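You operate a simulated robot arm through the tools that you are given. There is no shell and no other tool. Be economical: measure what you need, move in short steps, check, and stop when the job is done.

You run a simulated robot arm. Do the job below in one go: nothing can be reset, and whatever is moved stays where it is left.

Task
Close what the last shift left open on the steel table.
Fine: lid on the paint can, cap on the black filter can, pink dust cap on the coupling block, then its brass sleeve down.

Only the result counts: the job must be done as asked and must still hold three seconds after the hand-in. Knocking over, shifting, dropping, spilling or breaking anything else fails it. A push-on lid holds only when it is set on centred and level and pressed home; a screw cap is set on level and turned clockwise until tight.

Robot
A 7-joint arm with a fingered hand on a trunk, on a base that drives. Base frame: it is fixed to the floor where the robot stands at the start and does not move with it; the origin is under the middle of the robot, x ahead of it, y to its left, z up; the surface under the hand at the start is at about z = 850. Readings come in mm, rad, newtons and seconds.
Its first joint turns from -2.897 to 2.897 rad. Places, roughly: brass sleeve [600, -300, 1000]. Payload 4 kg.
Tool frame: the origin (TCP) lies between the finger pads and is the grasp point; the fingertips stand 30 mm ahead of it; z points along the fingers, y is the line along which they close. The gripper opens to 104 mm. The gripper's body begins 35 mm behind the TCP. The gripper is a hand of 4 fingers: y runs from the thumb to the fingers, the wrist lies at [-15, -113, -190] in the tool frame, and closing takes about 1.5 s.
Orientation is that of the tool frame in the base frame, as a unit quaternion [w, x, y, z]. With the fingers straight down and the wrist toward the robot, the tool's x, y and z point along [0, 1, 0], [1, 0, 0] and [0, 0, -1] of the base frame.

Tools
- The arm moves only by the tool nudge_tool. Its arguments are lists of equal length, an entry for each row: "offset": the shift along the tool's x, y, z in m, a list of three; "delta_rot": the turn, a rotation vector about the tool's x, y, z in rad, a list of three. In form: {"offset": [[x, y, z], ...], "delta_rot": [[ax, ay, az], ...]}. A call has 1 to 20 rows; each row shifts and turns the commanded pose from where the row before left it, along the tool's axes as they then stand. "gripper" is the opening, from 0 (shut) to 1 (fully open), set as the call begins (left out, the last holds). Each row takes 0.2 s and may step no farther than 50 mm and 0.15 rad from the row before; otherwise, or with a gripper value out of range, the whole call is refused. A pose out of reach is approached as far as the arm can. The call stops where the force on the tool passes 40 N (or 10 N more than at its start, if that is more) or the arm is blocked; 0.2 s more then pass. The fingers move at their own pace (about 153 mm/s each) and stop on an object; they squeeze with about 29 N. The grip force told is the motor's: it shows also when the fingers shut on nothing. Time passes only in rows, and 0.2 s behind the last, so rows that do not move let the fingers close. The reply holds the time, the measured pose of the TCP, the force on the tool along the base axes, the opening and the grip force, in the units named above and with some noise, with the torque about the TCP (base axes, N m) and any sound that the robot's microphone picked up.
- Cameras (640 x 400 px; columns grow to the right, rows downward): "scene" is now at [332.5, 191.6, 1243.6]; the picture's right is [-0.08, -1.00, -0.00], its down [-0.43, 0.03, -0.90] and it looks along [0.90, -0.07, -0.43] (base axes); focal length 214 px, centre (320, 200). "wrist" rides on the gripper at [61, -92, -130] in the tool frame; the picture's right is [-0.81, 0.28, -0.52], its down [-0.53, -0.71, 0.46] and it looks along [-0.24, 0.64, 0.72] (tool axes); focal length 275 px, centre (320, 200). There is no depth. A picture from a camera that has moved, and an enlarged one, comes with that camera's place and axes in the base frame and with its lens.
- snapshot(camera): a new picture of that camera. The clock stands still meanwhile.
- roll_base(legs): drives the robot by 1 to 6 legs, each [ahead, left, turn to the left] in mm, mm and rad, along the robot's own axes; the way and the turn of a leg run together, so that a leg with both is an arc; at most 1500 mm and 3.142 rad a leg. The arm and the cameras ride along, it lands a little off, and it stops where it bumps. It gives what a move gives.
- grasp_type(shape): the hand has 4 fingers and takes this shape, open, in about a second: jaw (thumb against the fingers, like two jaws); tri (thumb and two fingers); tip (a fingertip pinch); poke (one finger out to press); point (the index stretched); flat (the hand flat); cup (the hand cupped); fist (a fist). The gripper value then closes the fingers along that shape, each until it touches; the sizes above hold for jaw. It gives what a move gives, with no picture.
- turn_head(pan, tilt): turns the head with the scene camera to pan (to the left, within 2.496 rad either way) and tilt (down, from -0.506 to 1.204), counted from straight ahead of the robot. It gives what a move gives.
- close_up(camera, box): a new picture of the part [left, top, right, bottom] of that camera's present view, enlarged. The clock stands still meanwhile.
- sign_off(): hands the job in; it is judged then, once.

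Go step by step. Nothing tells you exact positions but the pictures and the camera data: compare them with the known pose of the tool, close in by small moves and look again before you grip or let go. The budget is 120 turns and 82 pictures, counting those below and the enlarged ones. Unless the task says otherwise, let go and move clear before handing in, and close with one line.

The tools are called after "Request:" by a JSON object that holds its "name" and its "arguments". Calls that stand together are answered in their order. nudge_tool: Moves the arm, as the interface text tells. Its arguments: {"type":"object","properties":{"offset":{"type":"array"},"delta_rot":{"type":"array"},"gripper":{"type":"number"}},"required":["offset","delta_rot"]} The other tools are called the same way: grasp_type (shape) gives the hand a shape; roll_base (legs) drives the base; turn_head (pan, tilt) turns the head that bears the scene camera; snapshot (camera) takes a picture; close_up (camera, box) takes an enlarged picture of a part of a camera's view; sign_off () hands the job in.

At the start:

```text
time: 0.0
tool_pos: [652.8, -340.8, 1274.7]
tool_rot: [0.0, 0.707, 0.707, 0.0]
force: [-0.9, 0.2, 0.5]
wrist_torque: [0.01, 0.01, 0.03]
opening: 103.6
finger_force: 0.1
shape: jaw
robot x, y, heading: [1.0, -0.4, -0.001]
head pan, tilt: [-0.08, 0.447]
```

scene: 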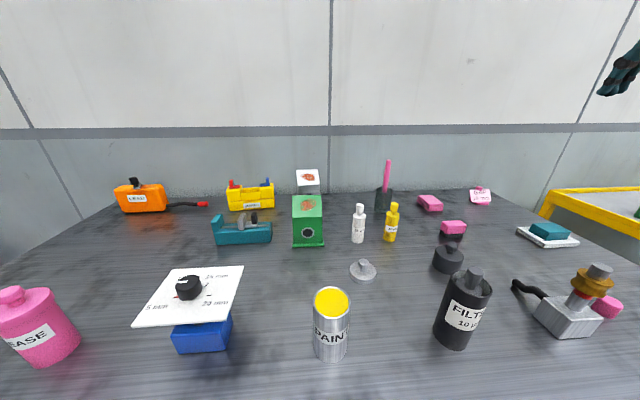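
wrist: 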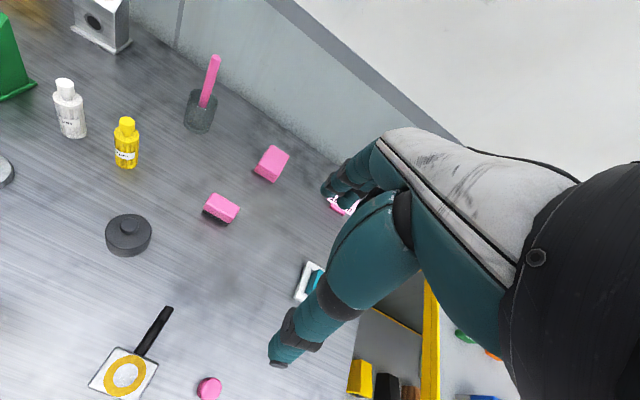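

I see the open paint can, the filter can and the coupling block in the front row. The grey lid (363,270), the black cap (447,260) and the pink cap (605,306) look like the loose closures, so I'll look closer.

Request:
{"name": "close_up", "arguments": {"camera": "scene", "box": [480, 220, 640, 350]}}

Request:
{"name": "close_up", "arguments": {"camera": "scene", "box": [290, 220, 510, 370]}}

Request:
{"name": "close_up", "arguments": {"camera": "wrist", "box": [60, 180, 300, 400]}}

```text
3.08 times, centred on (560, 285) of scene
camera zoom: at [332.5, 191.6, 1243.6], right [-0.08, -1.0, 0.0], down [-0.43, 0.03, -0.9], along [0.9, -0.07, -0.43], focal length 660 px, centre (-418, -62)
```

zoom: 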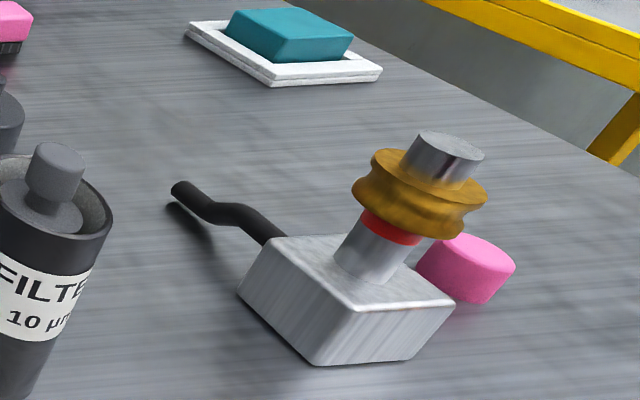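

```text
2.67 times, centred on (400, 295) of scene
camera zoom: at [332.5, 191.6, 1243.6], right [-0.08, -1.0, 0.0], down [-0.43, 0.03, -0.9], along [0.9, -0.07, -0.43], focal length 572 px, centre (107, -53)
```

zoom: 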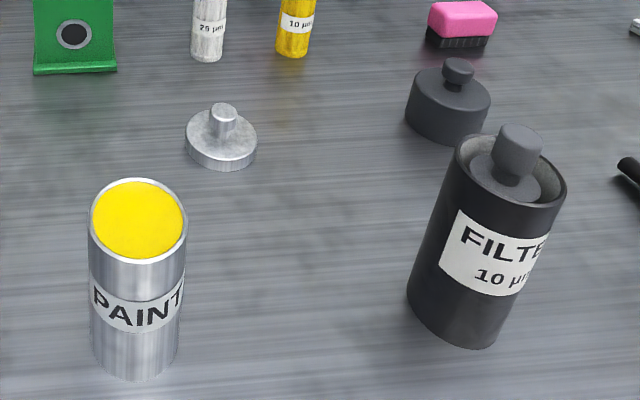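

```text
1.82 times, centred on (180, 290) of wrist
camera zoom: at [561.3, -280.3, 1405.3], right [0.28, -0.81, 0.52], down [-0.71, -0.53, -0.46], along [0.64, -0.24, -0.72], focal length 500 px, centre (574, 36)
```

zoom: 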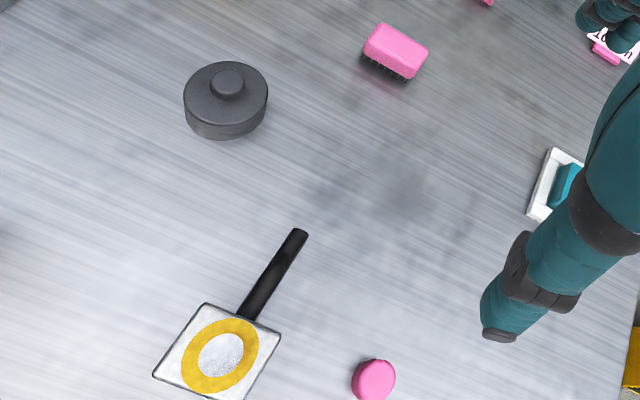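

Everything is closer than the arm's comfortable reach: the paint can is near [565,155], the filter can near [555,-68] and the block near [575,-330]. I back the base up 200 mm and turn the head to see the work.

Request:
{"name": "roll_base", "arguments": {"legs": [[-200, 0, 0]]}}

Request:
{"name": "turn_head", "arguments": {"pan": -0.3, "tilt": 0.5}}

Request:
{"name": "snapshot", "arguments": {"camera": "scene"}}

Request:
{"name": "snapshot", "arguments": {"camera": "wrist"}}

```text
time: 1.6
tool_pos: [452.8, -341.4, 1274.0]
tool_rot: [0.0, 0.707, 0.707, -0.001]
force: [0.1, -0.2, 1.2]
wrist_torque: [-0.01, 0.01, 0.0]
opening: 103.8
finger_force: 0.0
shape: jaw
robot x, y, heading: [-200.4, 0.3, 0.001]
head pan, tilt: [-0.08, 0.447]
```

```text
time: 2.4
tool_pos: [452.0, -341.3, 1274.9]
tool_rot: [0.001, 0.707, 0.707, 0.0]
force: [-0.3, -0.4, -0.4]
wrist_torque: [-0.01, 0.0, 0.0]
opening: 103.9
finger_force: 0.1
shape: jaw
robot x, y, heading: [-200.7, 3.2, -0.001]
head pan, tilt: [-0.3, 0.499]
```

```text
76 pictures are left
camera scene: at [126.9, 172.2, 1238.9], right [-0.29, -0.96, 0.0], down [-0.46, 0.14, -0.88], along [0.84, -0.26, -0.48], focal length 214 px, centre (320, 200)
```

scene: 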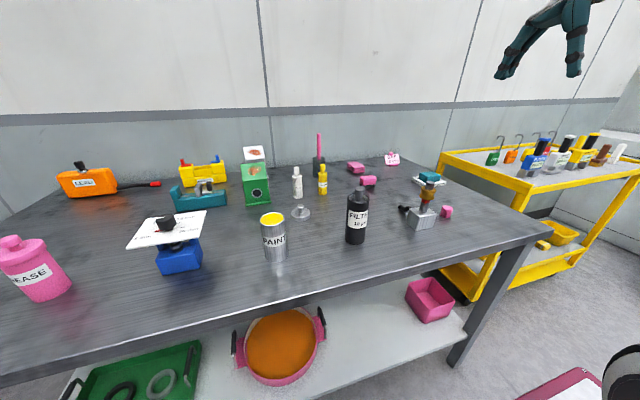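

```text
75 pictures are left
camera wrist: at [360.6, -280.1, 1405.3], right [0.28, -0.81, 0.52], down [-0.71, -0.53, -0.46], along [0.64, -0.24, -0.72], focal length 275 px, centre (320, 200)
```

wrist: 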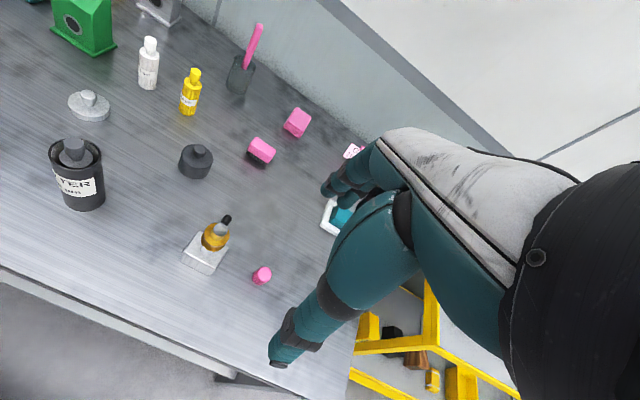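

Stereo from both cameras puts the paint lid's knob top near [716,57,893]. I move the hand above it and look.

Request:
{"name": "nudge_tool", "arguments": {"offset": [[0.0398, 0.0264, 0], [0.0398, 0.0264, 0], [0.0398, 0.0264, 0], [0.0398, 0.0264, 0], [0.0398, 0.0264, 0], [0.0398, 0.0264, 0], [0.0398, 0.0264, 0], [0.0398, 0.0264, 0], [0.0398, 0.0264, 0], [0.0398, 0.0264, 0], [0, 0, 0.044], [0, 0, 0.044], [0, 0, 0.044], [0, 0, 0.044], [0, 0, 0.044], [0, 0, 0.044], [0, 0, 0]], "delta_rot": [[0, 0, 0], [0, 0, 0], [0, 0, 0], [0, 0, 0], [0, 0, 0], [0, 0, 0], [0, 0, 0], [0, 0, 0], [0, 0, 0], [0, 0, 0], [0, 0, 0], [0, 0, 0], [0, 0, 0], [0, 0, 0], [0, 0, 0], [0, 0, 0], [0, 0, 0]], "gripper": 0.5}}

Request:
{"name": "snapshot", "arguments": {"camera": "wrist"}}

Request:
{"name": "snapshot", "arguments": {"camera": "scene"}}

```text
time: 6.0
tool_pos: [716.6, 56.3, 1010.2]
tool_rot: [0.0, 0.707, 0.707, 0.0]
force: [-0.4, 0.7, 0.6]
wrist_torque: [-0.02, 0.0, -0.01]
opening: 52.2
finger_force: 0.0
shape: jaw
robot x, y, heading: [-202.9, -2.9, 0.004]
head pan, tilt: [-0.3, 0.499]
```

```text
74 pictures are left
camera wrist: at [624.7, 117.5, 1141.2], right [0.28, -0.81, 0.52], down [-0.71, -0.53, -0.46], along [0.64, -0.24, -0.72], focal length 275 px, centre (320, 200)
```

wrist: 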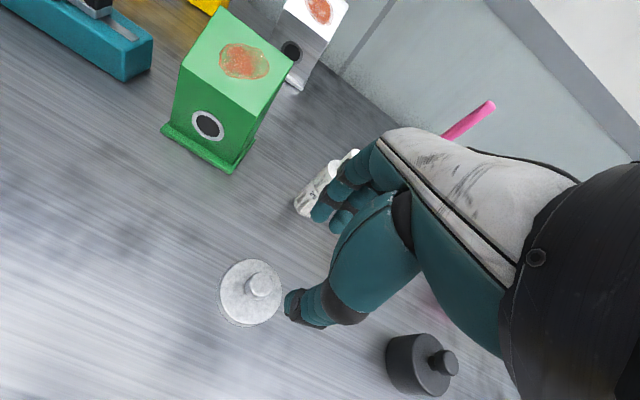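

```text
73 pictures are left
camera scene: at [126.9, 172.1, 1238.9], right [-0.3, -0.96, 0.0], down [-0.46, 0.14, -0.88], along [0.84, -0.26, -0.48], focal length 214 px, centre (320, 200)
```

scene: 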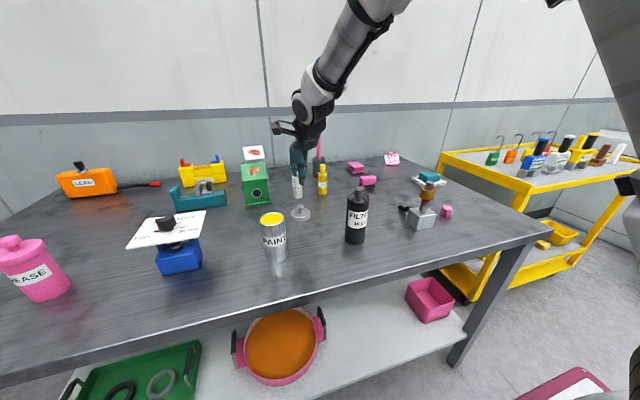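

The knob is centred at about [715,60] and its disc top is near z=866. I descend so the fingertips straddle the knob just above the disc.

Request:
{"name": "nudge_tool", "arguments": {"offset": [[0.0037, -0.0016, 0.035], [0, 0, 0.035], [0, 0, 0.03], [0, 0, 0.006], [0, 0, 0]], "delta_rot": [[0, 0, 0], [0, 0, 0], [0, 0, 0], [0, 0, 0], [0, 0, 0]]}}

Request:
{"name": "snapshot", "arguments": {"camera": "wrist"}}

Request:
{"name": "close_up", "arguments": {"camera": "scene", "box": [240, 130, 380, 270]}}

```text
time: 7.2
tool_pos: [714.1, 61.0, 904.6]
tool_rot: [-0.001, 0.707, 0.707, 0.0]
force: [-0.1, 0.3, 0.8]
wrist_torque: [0.0, 0.02, 0.04]
opening: 52.2
finger_force: 0.0
shape: jaw
robot x, y, heading: [-198.7, -3.0, 0.002]
head pan, tilt: [-0.3, 0.499]
```

```text
72 pictures are left
camera wrist: at [623.2, 122.0, 1035.2], right [0.28, -0.81, 0.52], down [-0.71, -0.53, -0.46], along [0.64, -0.24, -0.72], focal length 275 px, centre (320, 200)
```

wrist: 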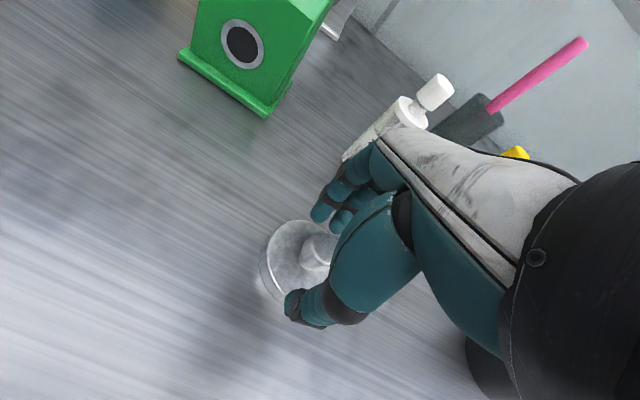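

```text
2.86 times, centred on (310, 200) of scene
camera zoom: at [126.9, 172.2, 1238.8], right [-0.3, -0.96, 0.0], down [-0.46, 0.14, -0.88], along [0.84, -0.26, -0.48], focal length 613 px, centre (349, 200)
```

zoom: 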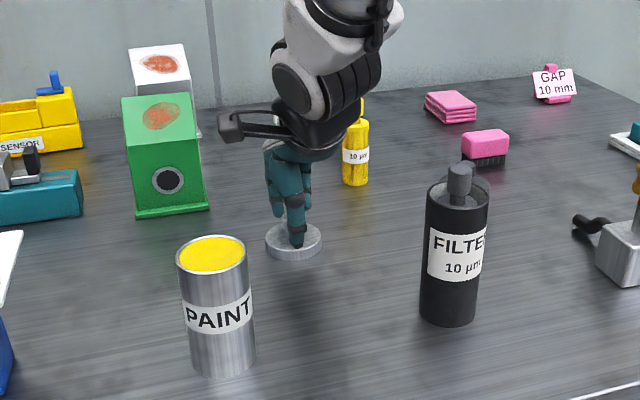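

The knob sits between the thumb and the fingers. Now I close.

Request:
{"name": "nudge_tool", "arguments": {"offset": [[0, 0, 0], [0, 0, 0], [0, 0, 0], [0, 0, 0], [0, 0, 0], [0, 0, 0], [0, 0, 0], [0, 0, 0]], "delta_rot": [[0, 0, 0], [0, 0, 0], [0, 0, 0], [0, 0, 0], [0, 0, 0], [0, 0, 0], [0, 0, 0], [0, 0, 0]], "gripper": 0}}

Request:
{"name": "snapshot", "arguments": {"camera": "wrist"}}

```text
time: 8.9
tool_pos: [714.4, 60.7, 903.9]
tool_rot: [0.001, 0.707, 0.707, 0.001]
force: [-0.9, 1.2, 1.2]
wrist_torque: [0.01, -0.02, 0.01]
opening: 15.7
finger_force: 29.3
shape: jaw
robot x, y, heading: [-198.6, 1.1, -0.001]
head pan, tilt: [-0.3, 0.499]
```

```text
70 pictures are left
camera wrist: at [623.2, 122.0, 1035.4], right [0.28, -0.81, 0.52], down [-0.71, -0.53, -0.46], along [0.64, -0.24, -0.72], focal length 275 px, centre (320, 200)
```

wrist: 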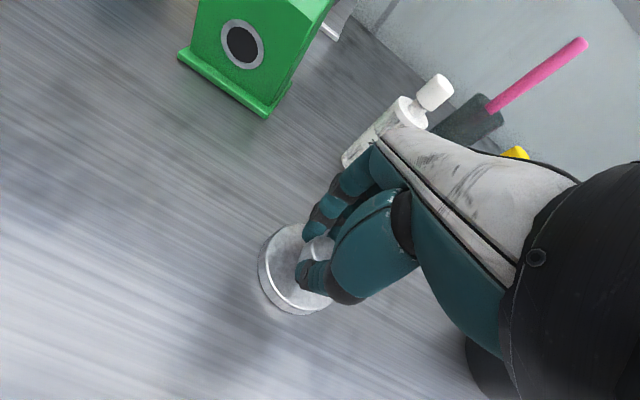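

I have the knob. The can top triangulates to about [568,155,952], so I lift and carry the lid above it.

Request:
{"name": "nudge_tool", "arguments": {"offset": [[0, 0, -0.02], [0, 0, -0.04], [0, 0, -0.04], [0, 0, -0.04], [0.019, -0.0293, 0], [0.019, -0.0293, 0], [0.019, -0.0293, 0], [0.019, -0.0293, 0], [0.019, -0.0293, 0], [0, 0, 0], [0, 0, 0]], "delta_rot": [[0, 0, 0], [0, 0, 0], [0, 0, 0], [0, 0, 0], [0, 0, 0], [0, 0, 0], [0, 0, 0], [0, 0, 0], [0, 0, 0], [0, 0, 0], [0, 0, 0]]}}

Request:
{"name": "snapshot", "arguments": {"camera": "wrist"}}

Request:
{"name": "close_up", "arguments": {"camera": "scene", "box": [220, 150, 340, 270]}}

```text
time: 11.3
tool_pos: [567.4, 155.9, 1044.8]
tool_rot: [0.001, 0.708, 0.707, 0.0]
force: [0.4, -1.1, -0.4]
wrist_torque: [-0.02, 0.02, 0.0]
opening: 15.5
finger_force: 28.7
shape: jaw
robot x, y, heading: [-203.2, -0.0, -0.001]
head pan, tilt: [-0.3, 0.499]
```

```text
69 pictures are left
camera wrist: at [475.7, 216.9, 1176.3], right [0.28, -0.81, 0.52], down [-0.71, -0.53, -0.46], along [0.64, -0.24, -0.72], focal length 275 px, centre (320, 200)
```

wrist: 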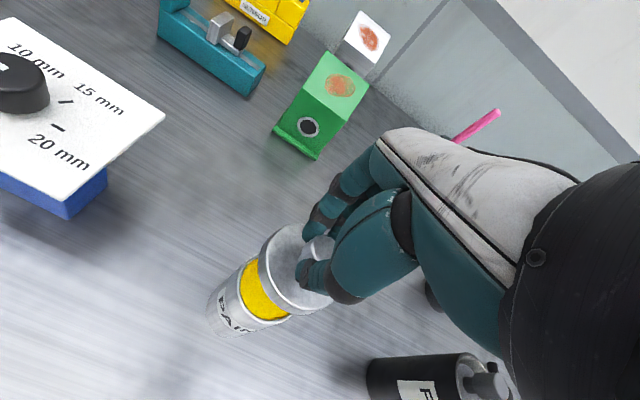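

```text
3.33 times, centred on (280, 210) of scene
camera zoom: at [126.9, 172.2, 1238.8], right [-0.3, -0.96, 0.0], down [-0.46, 0.14, -0.88], along [0.84, -0.26, -0.48], focal length 715 px, centre (453, 167)
```

zoom: 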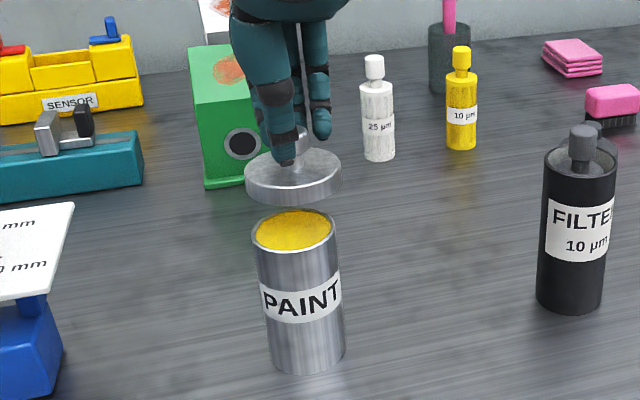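

The lid hangs level over the can, but it looks a few mm to the right. I zoom in to measure the offset.

Request:
{"name": "close_up", "arguments": {"camera": "scene", "box": [250, 190, 300, 240]}}

Request:
{"name": "close_up", "arguments": {"camera": "wrist", "box": [190, 210, 350, 350]}}

```text
8.00 times, centred on (275, 215) of scene
camera zoom: at [126.9, 172.2, 1238.8], right [-0.3, -0.96, 0.0], down [-0.46, 0.14, -0.88], along [0.84, -0.26, -0.48], focal length 1716 px, centre (680, 80)
```

zoom: 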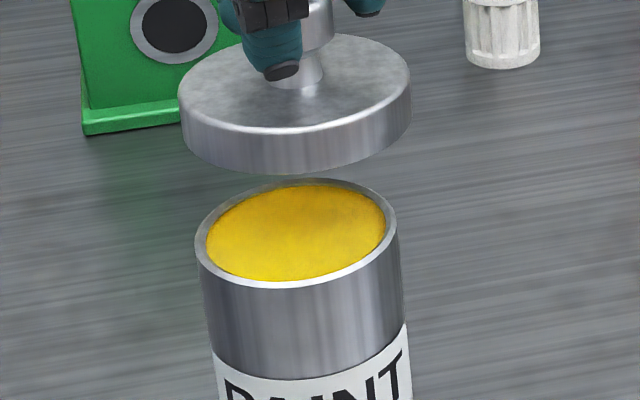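

```text
2.86 times, centred on (270, 280) of wrist
camera zoom: at [475.7, 216.9, 1176.3], right [0.28, -0.81, 0.52], down [-0.71, -0.53, -0.46], along [0.64, -0.24, -0.72], focal length 786 px, centre (463, -29)
```

zoom: 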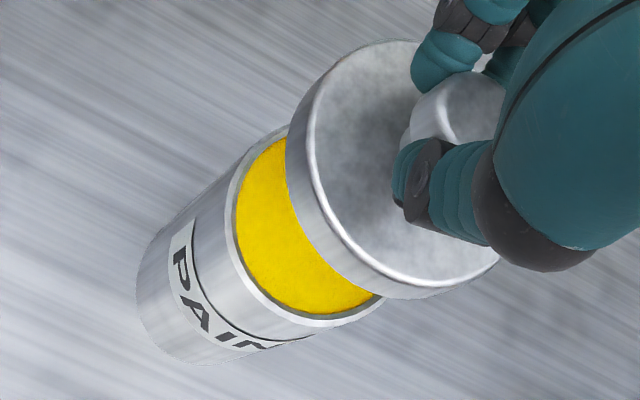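

The lid is about 4.5 mm too far in -y. I correct that and lower it to just above the rim, where I can judge the x alignment directly.

Request:
{"name": "nudge_tool", "arguments": {"offset": [[0.0046, 0.0014, 0], [0, 0, 0.015], [0, 0, 0.014], [0, 0, 0]], "delta_rot": [[0, 0, 0], [0, 0, 0], [0, 0, 0], [0, 0, 0]]}}

Request:
{"name": "close_up", "arguments": {"camera": "scene", "box": [250, 190, 300, 240]}}

Request:
{"name": "close_up", "arguments": {"camera": "wrist", "box": [190, 210, 350, 350]}}

```text
time: 12.3
tool_pos: [569.6, 160.8, 1015.6]
tool_rot: [0.0, 0.707, 0.708, 0.0]
force: [0.3, -0.4, 0.0]
wrist_torque: [-0.01, -0.01, 0.02]
opening: 15.1
finger_force: 28.9
shape: jaw
robot x, y, heading: [-196.6, 1.6, -0.002]
head pan, tilt: [-0.3, 0.499]
```

```text
8.00 times, centred on (275, 215) of scene
camera zoom: at [126.9, 172.2, 1238.8], right [-0.3, -0.96, 0.0], down [-0.46, 0.14, -0.88], along [0.84, -0.26, -0.48], focal length 1716 px, centre (680, 80)
```

zoom: 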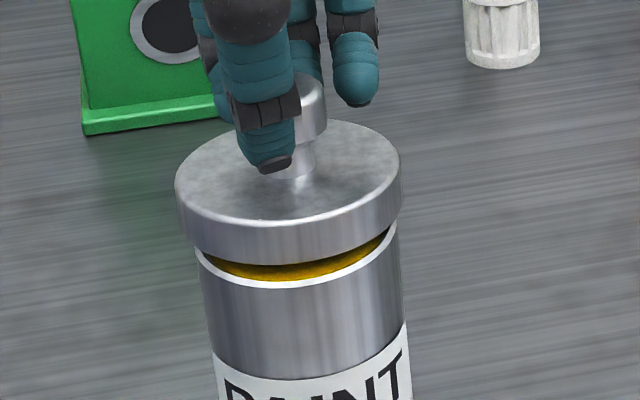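

```text
2.86 times, centred on (270, 280) of wrist
camera zoom: at [477.4, 221.7, 1146.4], right [0.28, -0.81, 0.52], down [-0.71, -0.53, -0.46], along [0.64, -0.24, -0.72], focal length 786 px, centre (463, -29)
```

zoom: 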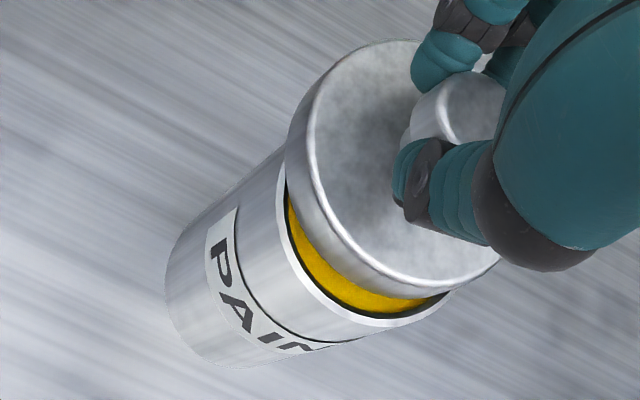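

Cross-checking both cameras puts the can at about x=562 with its rim near z=958, so the lid is about 6 mm too far forward. I correct and re-check.

Request:
{"name": "nudge_tool", "arguments": {"offset": [[0.001, -0.006, 0], [0, 0, 0]], "delta_rot": [[0, 0, 0], [0, 0, 0]]}}

Request:
{"name": "close_up", "arguments": {"camera": "scene", "box": [250, 190, 300, 240]}}

Request:
{"name": "close_up", "arguments": {"camera": "wrist", "box": [230, 210, 330, 310]}}

```text
time: 12.9
tool_pos: [563.6, 162.0, 1015.1]
tool_rot: [0.001, 0.707, 0.707, 0.0]
force: [0.5, 0.2, -0.1]
wrist_torque: [0.01, 0.0, -0.01]
opening: 15.5
finger_force: 29.0
shape: jaw
robot x, y, heading: [-204.2, -4.1, -0.002]
head pan, tilt: [-0.3, 0.499]
```

```text
8.00 times, centred on (275, 215) of scene
camera zoom: at [126.9, 172.2, 1238.8], right [-0.3, -0.96, 0.0], down [-0.46, 0.14, -0.88], along [0.84, -0.26, -0.48], focal length 1716 px, centre (680, 80)
```

zoom: 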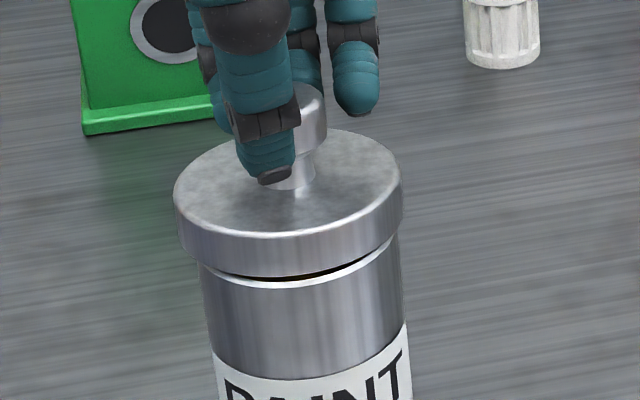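

```text
4.00 times, centred on (280, 260) of wrist
camera zoom: at [471.8, 222.5, 1146.3], right [0.28, -0.81, 0.52], down [-0.71, -0.53, -0.46], along [0.64, -0.24, -0.72], focal length 1101 px, centre (480, -40)
```

zoom: 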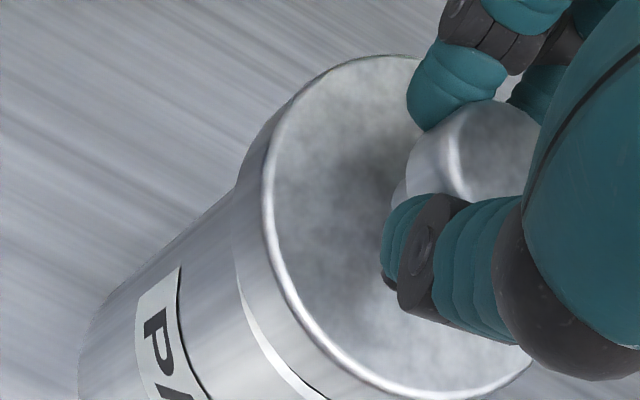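

It is closer to centred. I lower 4 mm more and look again.

Request:
{"name": "nudge_tool", "arguments": {"offset": [[-0.0004, 0, 0.004], [0, 0, 0]], "delta_rot": [[0, 0, 0], [0, 0, 0]]}}

Request:
{"name": "close_up", "arguments": {"camera": "scene", "box": [250, 190, 300, 240]}}

Request:
{"name": "close_up", "arguments": {"camera": "wrist", "box": [210, 220, 350, 340]}}

```text
time: 13.6
tool_pos: [563.9, 162.4, 1010.7]
tool_rot: [-0.001, 0.707, 0.707, -0.001]
force: [1.2, -0.4, 3.8]
wrist_torque: [-0.06, 0.02, -0.01]
opening: 15.7
finger_force: 29.3
shape: jaw
robot x, y, heading: [-204.1, 0.1, 0.003]
head pan, tilt: [-0.3, 0.499]
```

```text
8.00 times, centred on (275, 215) of scene
camera zoom: at [126.8, 172.2, 1238.9], right [-0.3, -0.96, 0.0], down [-0.46, 0.14, -0.88], along [0.84, -0.26, -0.48], focal length 1716 px, centre (680, 80)
```

zoom: 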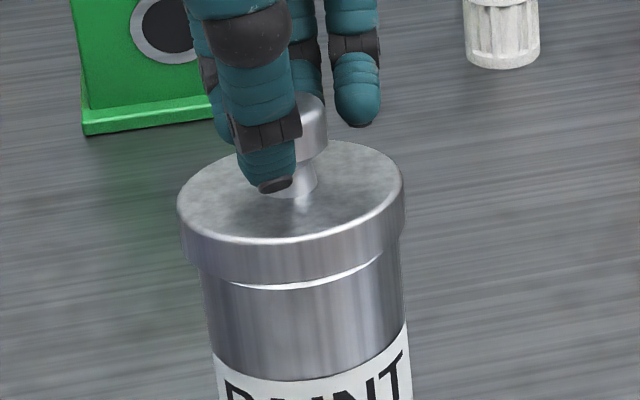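

```text
3.33 times, centred on (280, 280) of wrist
camera zoom: at [471.7, 222.3, 1142.6], right [0.28, -0.81, 0.52], down [-0.71, -0.53, -0.46], along [0.65, -0.24, -0.72], focal length 918 px, centre (453, -67)
```

zoom: 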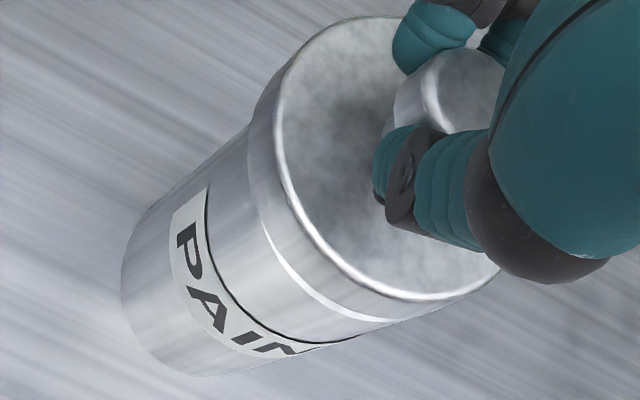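

There may be light contact now, and the overhang looks uneven. I zoom in tighter.

Request:
{"name": "close_up", "arguments": {"camera": "scene", "box": [255, 202, 295, 230]}}

Request:
{"name": "close_up", "arguments": {"camera": "wrist", "box": [270, 285, 350, 335]}}

```text
14.29 times, centred on (275, 216) of scene
camera zoom: at [126.8, 172.2, 1238.9], right [-0.3, -0.96, 0.0], down [-0.46, 0.14, -0.88], along [0.84, -0.26, -0.48], focal length 3064 px, centre (963, -29)
```

zoom: 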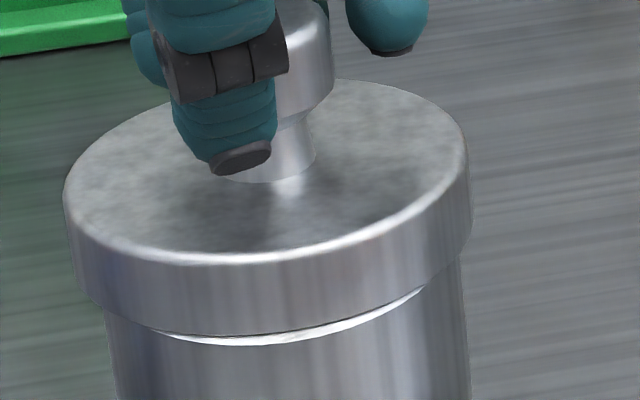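

```text
8.00 times, centred on (310, 310) of wrist
camera zoom: at [471.7, 222.3, 1142.6], right [0.28, -0.81, 0.52], down [-0.71, -0.53, -0.46], along [0.65, -0.24, -0.72], focal length 2202 px, centre (400, -680)
```

zoom: 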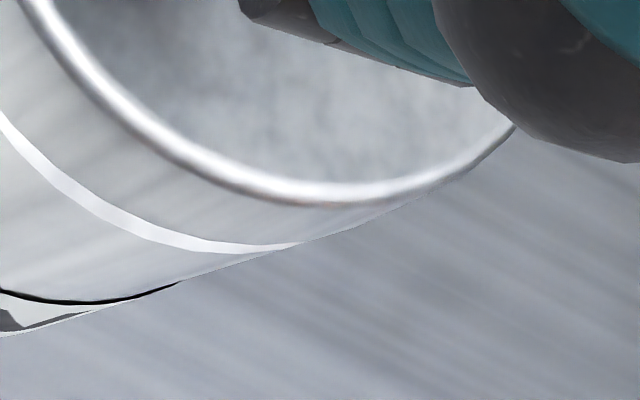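

All cues agree: the lid is about 4.5 mm too far forward and slightly too far in +y. I lift a little, shift, lower and check.

Request:
{"name": "nudge_tool", "arguments": {"offset": [[0, 0, -0.003], [-0.0006, -0.0045, 0], [0, 0, 0.003], [0, 0, 0]], "delta_rot": [[0, 0, 0], [0, 0, 0], [0, 0, 0], [0, 0, 0]]}}

Request:
{"name": "close_up", "arguments": {"camera": "scene", "box": [255, 202, 295, 230]}}

Request:
{"name": "close_up", "arguments": {"camera": "wrist", "box": [210, 220, 350, 340]}}

```text
time: 14.6
tool_pos: [559.2, 161.1, 1012.5]
tool_rot: [-0.001, 0.707, 0.707, 0.001]
force: [0.0, -0.7, -0.5]
wrist_torque: [-0.01, 0.02, -0.01]
opening: 15.7
finger_force: 29.0
shape: jaw
robot x, y, heading: [-199.4, -1.5, -0.001]
head pan, tilt: [-0.3, 0.499]
```

```text
14.29 times, centred on (275, 216) of scene
camera zoom: at [126.9, 172.2, 1238.8], right [-0.3, -0.96, 0.0], down [-0.46, 0.14, -0.88], along [0.84, -0.26, -0.48], focal length 3064 px, centre (963, -29)
```

zoom: 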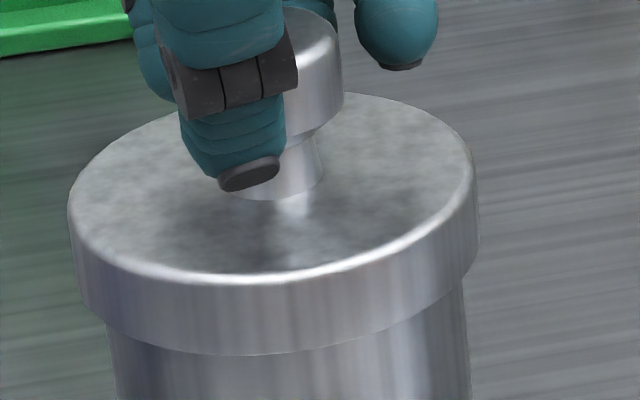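

```text
3.33 times, centred on (280, 280) of wrist
camera zoom: at [467.2, 221.6, 1142.4], right [0.28, -0.81, 0.52], down [-0.71, -0.53, -0.46], along [0.64, -0.24, -0.72], focal length 918 px, centre (453, -67)
```

zoom: 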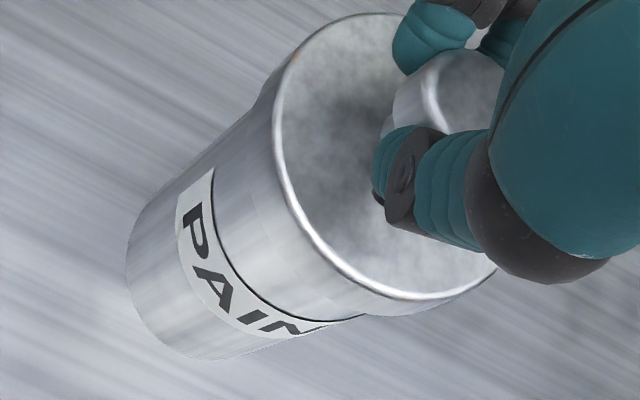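

The overhang is now even in both views. I lower gently to feel for contact.

Request:
{"name": "nudge_tool", "arguments": {"offset": [[-0.0004, 0, 0.001], [0, 0, 0.001], [0, 0, 0.001], [0, 0, 0.001], [0, 0, 0]], "delta_rot": [[0, 0, 0], [0, 0, 0], [0, 0, 0], [0, 0, 0], [0, 0, 0]]}}

Request:
{"name": "close_up", "arguments": {"camera": "scene", "box": [255, 202, 295, 230]}}

Request:
{"name": "close_up", "arguments": {"camera": "wrist", "box": [210, 220, 350, 340]}}

```text
time: 15.8
tool_pos: [559.7, 160.0, 1007.2]
tool_rot: [0.0, 0.707, 0.707, 0.0]
force: [-0.1, 0.6, -0.9]
wrist_torque: [0.02, 0.02, -0.02]
opening: 15.7
finger_force: 29.1
shape: jaw
robot x, y, heading: [-200.7, 1.0, 0.0]
head pan, tilt: [-0.3, 0.499]
```

```text
14.29 times, centred on (275, 216) of scene
camera zoom: at [126.9, 172.2, 1238.8], right [-0.3, -0.96, 0.0], down [-0.46, 0.14, -0.88], along [0.84, -0.26, -0.48], focal length 3064 px, centre (963, -29)
```

zoom: 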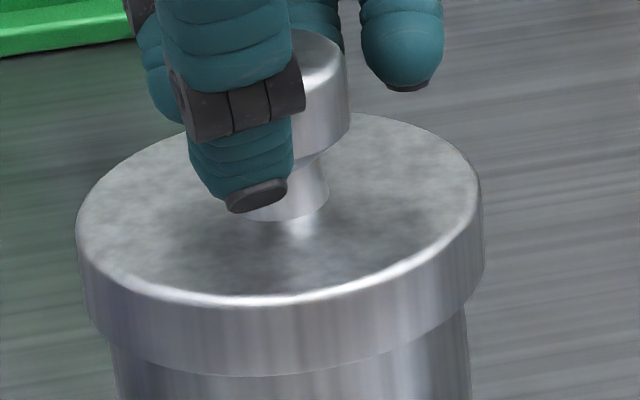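

```text
3.33 times, centred on (280, 280) of wrist
camera zoom: at [467.5, 220.9, 1138.1], right [0.28, -0.81, 0.52], down [-0.71, -0.53, -0.46], along [0.64, -0.24, -0.72], focal length 918 px, centre (453, -67)
```

zoom: 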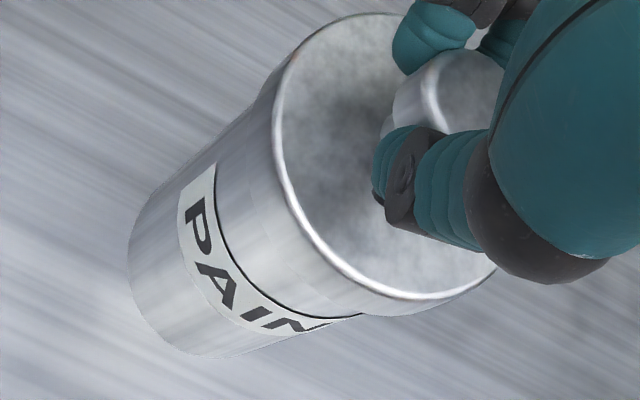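

There is no resistance and the skirt is already below the rim, so it is going over the can. I press on down.

Request:
{"name": "nudge_tool", "arguments": {"offset": [[0, 0, 0.0015], [0, 0, 0.0015], [0, 0, 0.0015], [0, 0, 0.0015], [0, 0, 0.0015], [0, 0, 0.0015], [0, 0, 0.0015], [0, 0, 0.0015], [0, 0, 0]], "delta_rot": [[0, 0, 0], [0, 0, 0], [0, 0, 0], [0, 0, 0], [0, 0, 0], [0, 0, 0], [0, 0, 0], [0, 0, 0], [0, 0, 0]]}}

Request:
{"name": "close_up", "arguments": {"camera": "scene", "box": [250, 195, 300, 240]}}

```text
time: 17.3
tool_pos: [560.2, 160.3, 1002.9]
tool_rot: [0.0, 0.706, 0.708, 0.004]
force: [-4.3, 0.0, 22.6]
wrist_torque: [-0.01, 0.07, 0.07]
opening: 18.2
finger_force: 28.8
shape: jaw
robot x, y, heading: [-202.0, -1.8, -0.003]
head pan, tilt: [-0.3, 0.499]
heard: snap
stopped in row 7: the force on the tool passed its limit at 42 N (the readings are from after the stop); the commanded pose is now the measured one
```

```text
8.89 times, centred on (275, 218) of scene
camera zoom: at [125.9, 172.2, 1239.1], right [-0.3, -0.96, 0.0], down [-0.46, 0.14, -0.88], along [0.84, -0.26, -0.48], focal length 1906 px, centre (720, 44)
```

zoom: 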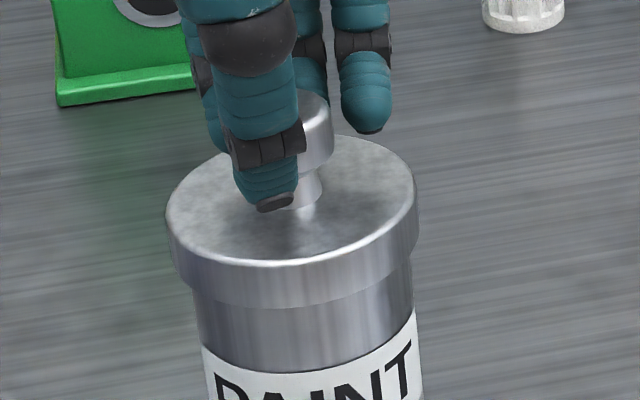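

There was a snap, so the lid is home. I release and lift clear.

Request:
{"name": "nudge_tool", "arguments": {"offset": [[0, 0, 0], [0, 0, 0], [0, 0, 0], [0, 0, -0.03], [0, 0, -0.04], [0, 0, -0.04], [0, 0, -0.04], [0, 0, 0]], "delta_rot": [[0, 0, 0], [0, 0, 0], [0, 0, 0], [0, 0, 0], [0, 0, 0], [0, 0, 0], [0, 0, 0], [0, 0, 0]], "gripper": 0.5}}

Request:
{"name": "snapshot", "arguments": {"camera": "scene"}}

Request:
{"name": "close_up", "arguments": {"camera": "scene", "box": [240, 160, 400, 260]}}

```text
time: 19.1
tool_pos: [559.8, 161.2, 1151.0]
tool_rot: [-0.001, 0.706, 0.708, 0.002]
force: [0.3, 0.3, -0.1]
wrist_torque: [0.02, -0.01, -0.01]
opening: 51.9
finger_force: 0.1
shape: jaw
robot x, y, heading: [-198.6, -0.4, 0.001]
head pan, tilt: [-0.3, 0.499]
```

```text
52 pictures are left
camera scene: at [126.8, 172.3, 1238.8], right [-0.3, -0.96, 0.0], down [-0.46, 0.14, -0.88], along [0.84, -0.26, -0.48], focal length 214 px, centre (320, 200)
```

scene: 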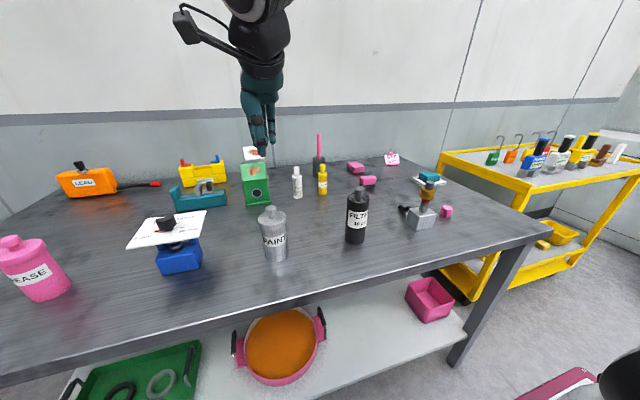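

```text
4.00 times, centred on (320, 210) of scene
camera zoom: at [126.8, 172.3, 1238.8], right [-0.3, -0.96, 0.0], down [-0.46, 0.14, -0.88], along [0.84, -0.26, -0.48], focal length 858 px, centre (320, 160)
```

zoom: 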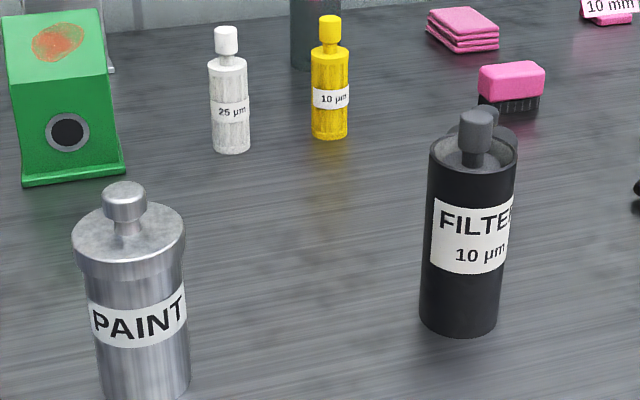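

The lid sits level. Next is the black cap: its knob top triangulates to about [729,-161,921], so I hover there.

Request:
{"name": "nudge_tool", "arguments": {"offset": [[-0.0403, 0.0211, 0], [-0.0403, 0.0211, 0], [-0.0403, 0.0211, 0], [-0.0403, 0.0211, 0], [-0.0403, 0.0211, 0], [-0.0403, 0.0211, 0], [-0.0403, 0.0211, 0], [-0.0403, 0.0211, 0], [0, 0, 0.04], [0, 0, 0.04], [0, 0, 0.03], [0, 0, 0]], "delta_rot": [[0, 0, 0], [0, 0, 0], [0, 0, 0], [0, 0, 0], [0, 0, 0], [0, 0, 0], [0, 0, 0], [0, 0, 0], [0, 0, 0], [0, 0, 0], [0, 0, 0], [0, 0, 0]], "gripper": 0.6}}

Request:
{"name": "snapshot", "arguments": {"camera": "wrist"}}

Request:
{"name": "close_up", "arguments": {"camera": "scene", "box": [320, 130, 420, 250]}}

```text
time: 21.7
tool_pos: [729.4, -161.8, 1039.8]
tool_rot: [-0.001, 0.706, 0.708, 0.003]
force: [-0.2, 0.9, -0.2]
wrist_torque: [0.01, 0.02, 0.01]
opening: 61.8
finger_force: 0.1
shape: jaw
robot x, y, heading: [-202.3, -3.1, -0.001]
head pan, tilt: [-0.3, 0.499]
```

```text
50 pictures are left
camera wrist: at [636.9, -101.6, 1169.8], right [0.27, -0.81, 0.52], down [-0.71, -0.53, -0.46], along [0.65, -0.24, -0.72], focal length 275 px, centre (320, 200)
```

wrist: 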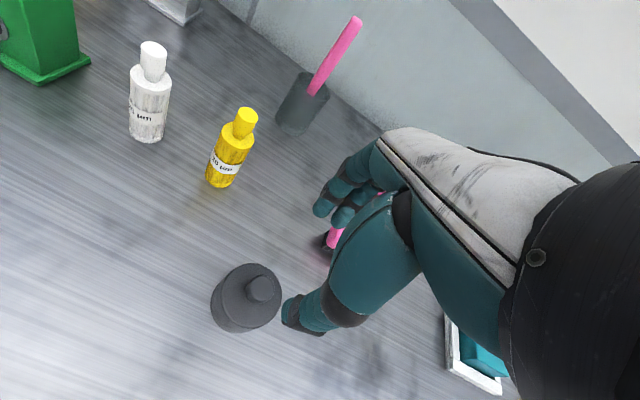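

```text
3.33 times, centred on (370, 190) of scene
camera zoom: at [126.8, 172.2, 1238.9], right [-0.3, -0.96, 0.0], down [-0.46, 0.14, -0.88], along [0.84, -0.26, -0.48], focal length 715 px, centre (153, 233)
```

zoom: 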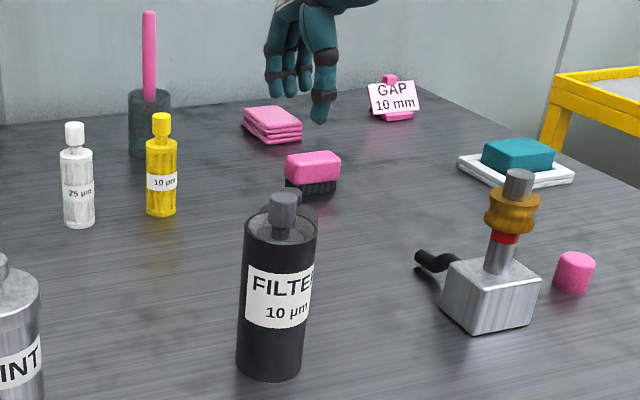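

The wrist view puts the knob at about [728,-165] with the cap top near z=887. I descend and close on the knob.

Request:
{"name": "nudge_tool", "arguments": {"offset": [[-0.0037, -0.0024, 0.036], [0, 0, 0.036], [0, 0, 0.034], [0, 0, 0]], "delta_rot": [[0, 0, 0], [0, 0, 0], [0, 0, 0], [0, 0, 0]]}}

Request:
{"name": "close_up", "arguments": {"camera": "wrist", "box": [230, 170, 390, 340]}}

```text
time: 22.7
tool_pos: [728.1, -164.0, 931.9]
tool_rot: [0.0, 0.706, 0.708, 0.002]
force: [0.7, 0.0, 0.4]
wrist_torque: [0.0, -0.03, 0.0]
opening: 62.1
finger_force: 0.0
shape: jaw
robot x, y, heading: [-201.1, -1.3, 0.002]
head pan, tilt: [-0.3, 0.499]
```

```text
2.35 times, centred on (310, 255) of wrist
camera zoom: at [635.3, -103.9, 1062.9], right [0.27, -0.81, 0.51], down [-0.71, -0.53, -0.46], along [0.65, -0.24, -0.72], focal length 648 px, centre (344, 71)
```

zoom: 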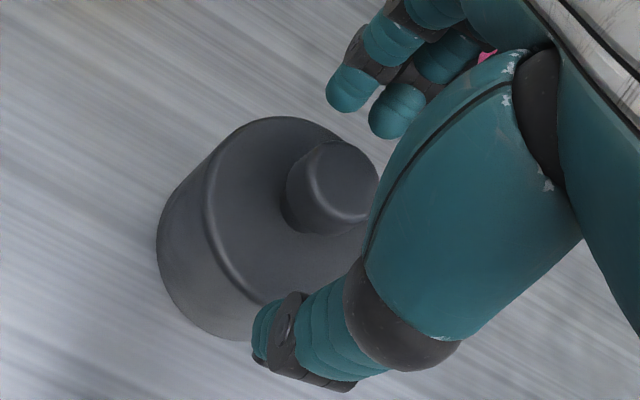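

The knob sits in the same place as the paint-lid knob did, slightly off the TCP. I shift to centre on it and close.

Request:
{"name": "nudge_tool", "arguments": {"offset": [[-0.004, -0.002, 0], [0, 0, 0]], "delta_rot": [[0, 0, 0], [0, 0, 0]]}}

Request:
{"name": "nudge_tool", "arguments": {"offset": [[0, 0, 0], [0, 0, 0], [0, 0, 0], [0, 0, 0], [0, 0, 0], [0, 0, 0], [0, 0, 0], [0, 0, 0]], "delta_rot": [[0, 0, 0], [0, 0, 0], [0, 0, 0], [0, 0, 0], [0, 0, 0], [0, 0, 0], [0, 0, 0], [0, 0, 0]], "gripper": 0}}

Request:
{"name": "close_up", "arguments": {"camera": "wrist", "box": [230, 170, 390, 340]}}

```text
time: 23.3
tool_pos: [724.6, -168.2, 932.1]
tool_rot: [0.0, 0.706, 0.708, 0.003]
force: [0.7, -0.5, -0.2]
wrist_torque: [-0.01, 0.0, -0.01]
opening: 61.6
finger_force: 0.0
shape: jaw
robot x, y, heading: [-197.3, -0.5, -0.002]
head pan, tilt: [-0.3, 0.499]
```

```text
time: 25.1
tool_pos: [724.8, -167.9, 932.4]
tool_rot: [0.001, 0.707, 0.707, 0.002]
force: [-0.6, 0.0, 2.7]
wrist_torque: [0.04, -0.03, -0.02]
opening: 11.2
finger_force: 28.7
shape: jaw
robot x, y, heading: [-201.2, 2.0, 0.001]
head pan, tilt: [-0.3, 0.499]
```

```text
2.35 times, centred on (310, 255) of wrist
camera zoom: at [632.9, -108.0, 1063.5], right [0.27, -0.81, 0.52], down [-0.71, -0.53, -0.46], along [0.65, -0.24, -0.72], focal length 648 px, centre (344, 71)
```

zoom: 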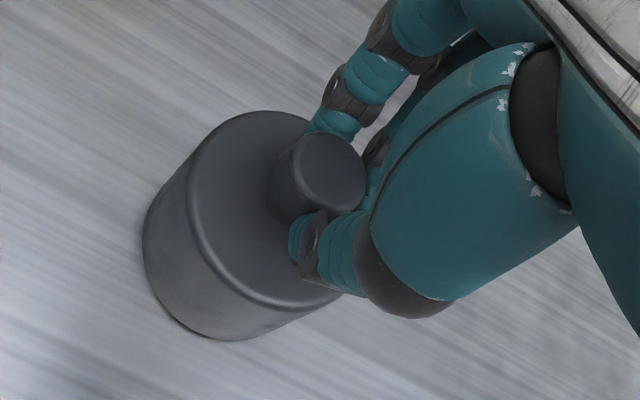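

The reported opening is small and the knob looks off-centre in the grip. I check from the scene camera before lifting.

Request:
{"name": "close_up", "arguments": {"camera": "scene", "box": [340, 140, 400, 210]}}

```text
5.71 times, centred on (370, 175) of scene
camera zoom: at [126.7, 172.2, 1238.9], right [-0.3, -0.96, 0.0], down [-0.46, 0.14, -0.88], along [0.84, -0.26, -0.48], focal length 1226 px, centre (34, 343)
```

zoom: 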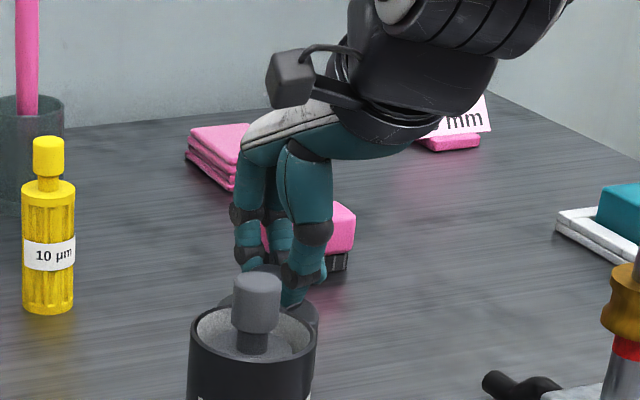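

By wrist-camera rays the knob is about 5 mm +y of the TCP, so my last shift went the wrong way. I reopen, shift back and re-close.

Request:
{"name": "nudge_tool", "arguments": {"offset": [[0, 0, 0], [0, 0, 0], [0, 0, 0], [0, 0, 0], [0.005, 0.002, 0], [0, 0, 0]], "delta_rot": [[0, 0, 0], [0, 0, 0], [0, 0, 0], [0, 0, 0], [0, 0, 0], [0, 0, 0]], "gripper": 0.6}}

Request:
{"name": "nudge_tool", "arguments": {"offset": [[0, 0, 0], [0, 0, 0], [0, 0, 0], [0, 0, 0], [0, 0, 0], [0, 0, 0], [0, 0, 0], [0, 0, 0]], "delta_rot": [[0, 0, 0], [0, 0, 0], [0, 0, 0], [0, 0, 0], [0, 0, 0], [0, 0, 0], [0, 0, 0], [0, 0, 0]], "gripper": 0}}

Request:
{"name": "close_up", "arguments": {"camera": "wrist", "box": [230, 170, 390, 340]}}

```text
time: 26.5
tool_pos: [727.6, -163.7, 931.6]
tool_rot: [0.001, 0.706, 0.708, 0.002]
force: [0.4, 0.2, 0.0]
wrist_torque: [-0.01, -0.02, 0.01]
opening: 62.0
finger_force: 0.1
shape: jaw
robot x, y, heading: [-201.7, -1.8, -0.003]
head pan, tilt: [-0.3, 0.499]
```

```text
time: 28.3
tool_pos: [726.1, -162.7, 932.6]
tool_rot: [0.0, 0.707, 0.707, 0.002]
force: [-0.3, 0.0, 1.0]
wrist_torque: [0.01, -0.02, 0.01]
opening: 16.3
finger_force: 29.4
shape: jaw
robot x, y, heading: [-198.5, 2.5, 0.001]
head pan, tilt: [-0.3, 0.499]
```

```text
2.35 times, centred on (310, 255) of wrist
camera zoom: at [634.9, -102.9, 1063.8], right [0.27, -0.81, 0.51], down [-0.71, -0.53, -0.46], along [0.65, -0.24, -0.72], focal length 648 px, centre (344, 71)
```

zoom: 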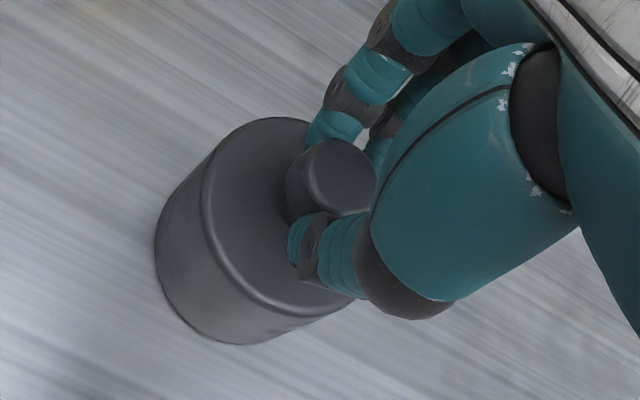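

The grip is good now (16 mm). The filter can rim triangulates to about [557,-62,983], with an inner post up to about 1008, so I lift high and carry the cap above it.

Request:
{"name": "nudge_tool", "arguments": {"offset": [[0, 0, -0.02], [0, 0, -0.04], [0, 0, -0.04], [0, 0, -0.04], [0, 0, -0.032], [0.0202, -0.0338, 0], [0.0202, -0.0338, 0], [0.0202, -0.0338, 0], [0.0202, -0.0338, 0], [0.0202, -0.0338, 0], [0, 0, 0], [0, 0, 0]], "delta_rot": [[0, 0, 0], [0, 0, 0], [0, 0, 0], [0, 0, 0], [0, 0, 0], [0, 0, 0], [0, 0, 0], [0, 0, 0], [0, 0, 0], [0, 0, 0], [0, 0, 0], [0, 0, 0]]}}

Request:
{"name": "close_up", "arguments": {"camera": "scene", "box": [335, 145, 385, 205]}}

Request:
{"name": "close_up", "arguments": {"camera": "wrist", "box": [190, 190, 370, 350]}}

```text
time: 30.9
tool_pos: [556.3, -64.2, 1105.3]
tool_rot: [0.0, 0.707, 0.708, 0.002]
force: [-0.8, 0.1, -0.6]
wrist_torque: [-0.03, 0.0, -0.05]
opening: 16.2
finger_force: 29.4
shape: jaw
robot x, y, heading: [-199.1, -0.8, 0.001]
head pan, tilt: [-0.3, 0.499]
```

```text
6.67 times, centred on (360, 175) of scene
camera zoom: at [126.9, 172.2, 1238.8], right [-0.3, -0.96, 0.0], down [-0.46, 0.14, -0.88], along [0.84, -0.26, -0.48], focal length 1430 px, centre (53, 367)
```

zoom: 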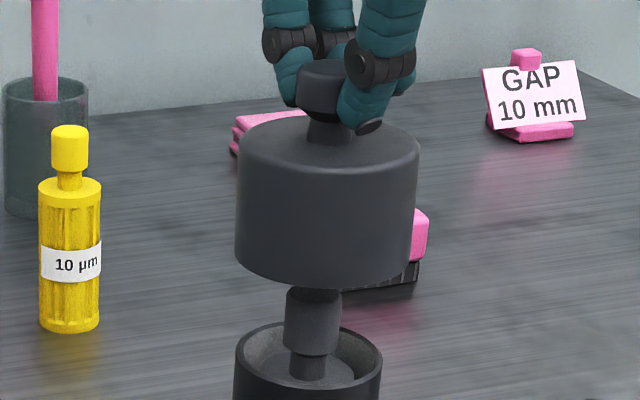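

```text
2.50 times, centred on (280, 270) of wrist
camera zoom: at [464.2, -3.4, 1236.1], right [0.27, -0.81, 0.51], down [-0.71, -0.53, -0.46], along [0.65, -0.24, -0.72], focal length 688 px, centre (420, 25)
```

zoom: 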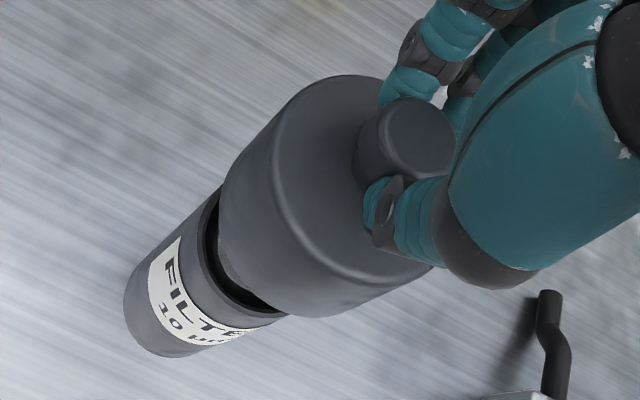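

The cap is roughly over the can but may be tilted slightly. I zoom in to measure.

Request:
{"name": "close_up", "arguments": {"camera": "scene", "box": [346, 160, 386, 200]}}

```text
10.00 times, centred on (366, 180) of scene
camera zoom: at [126.9, 172.2, 1238.8], right [-0.3, -0.96, 0.0], down [-0.46, 0.14, -0.88], along [0.84, -0.26, -0.48], focal length 2145 px, centre (-140, 400)
```

zoom: 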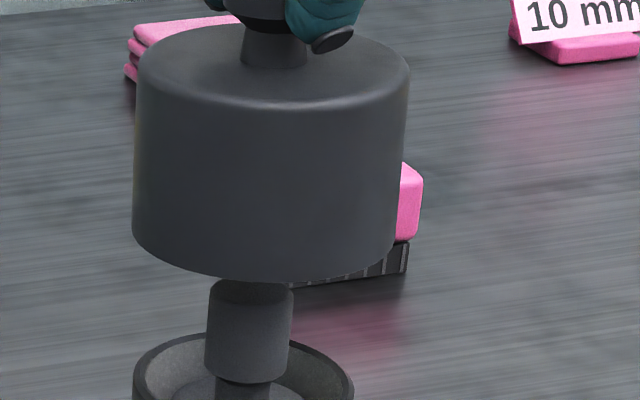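

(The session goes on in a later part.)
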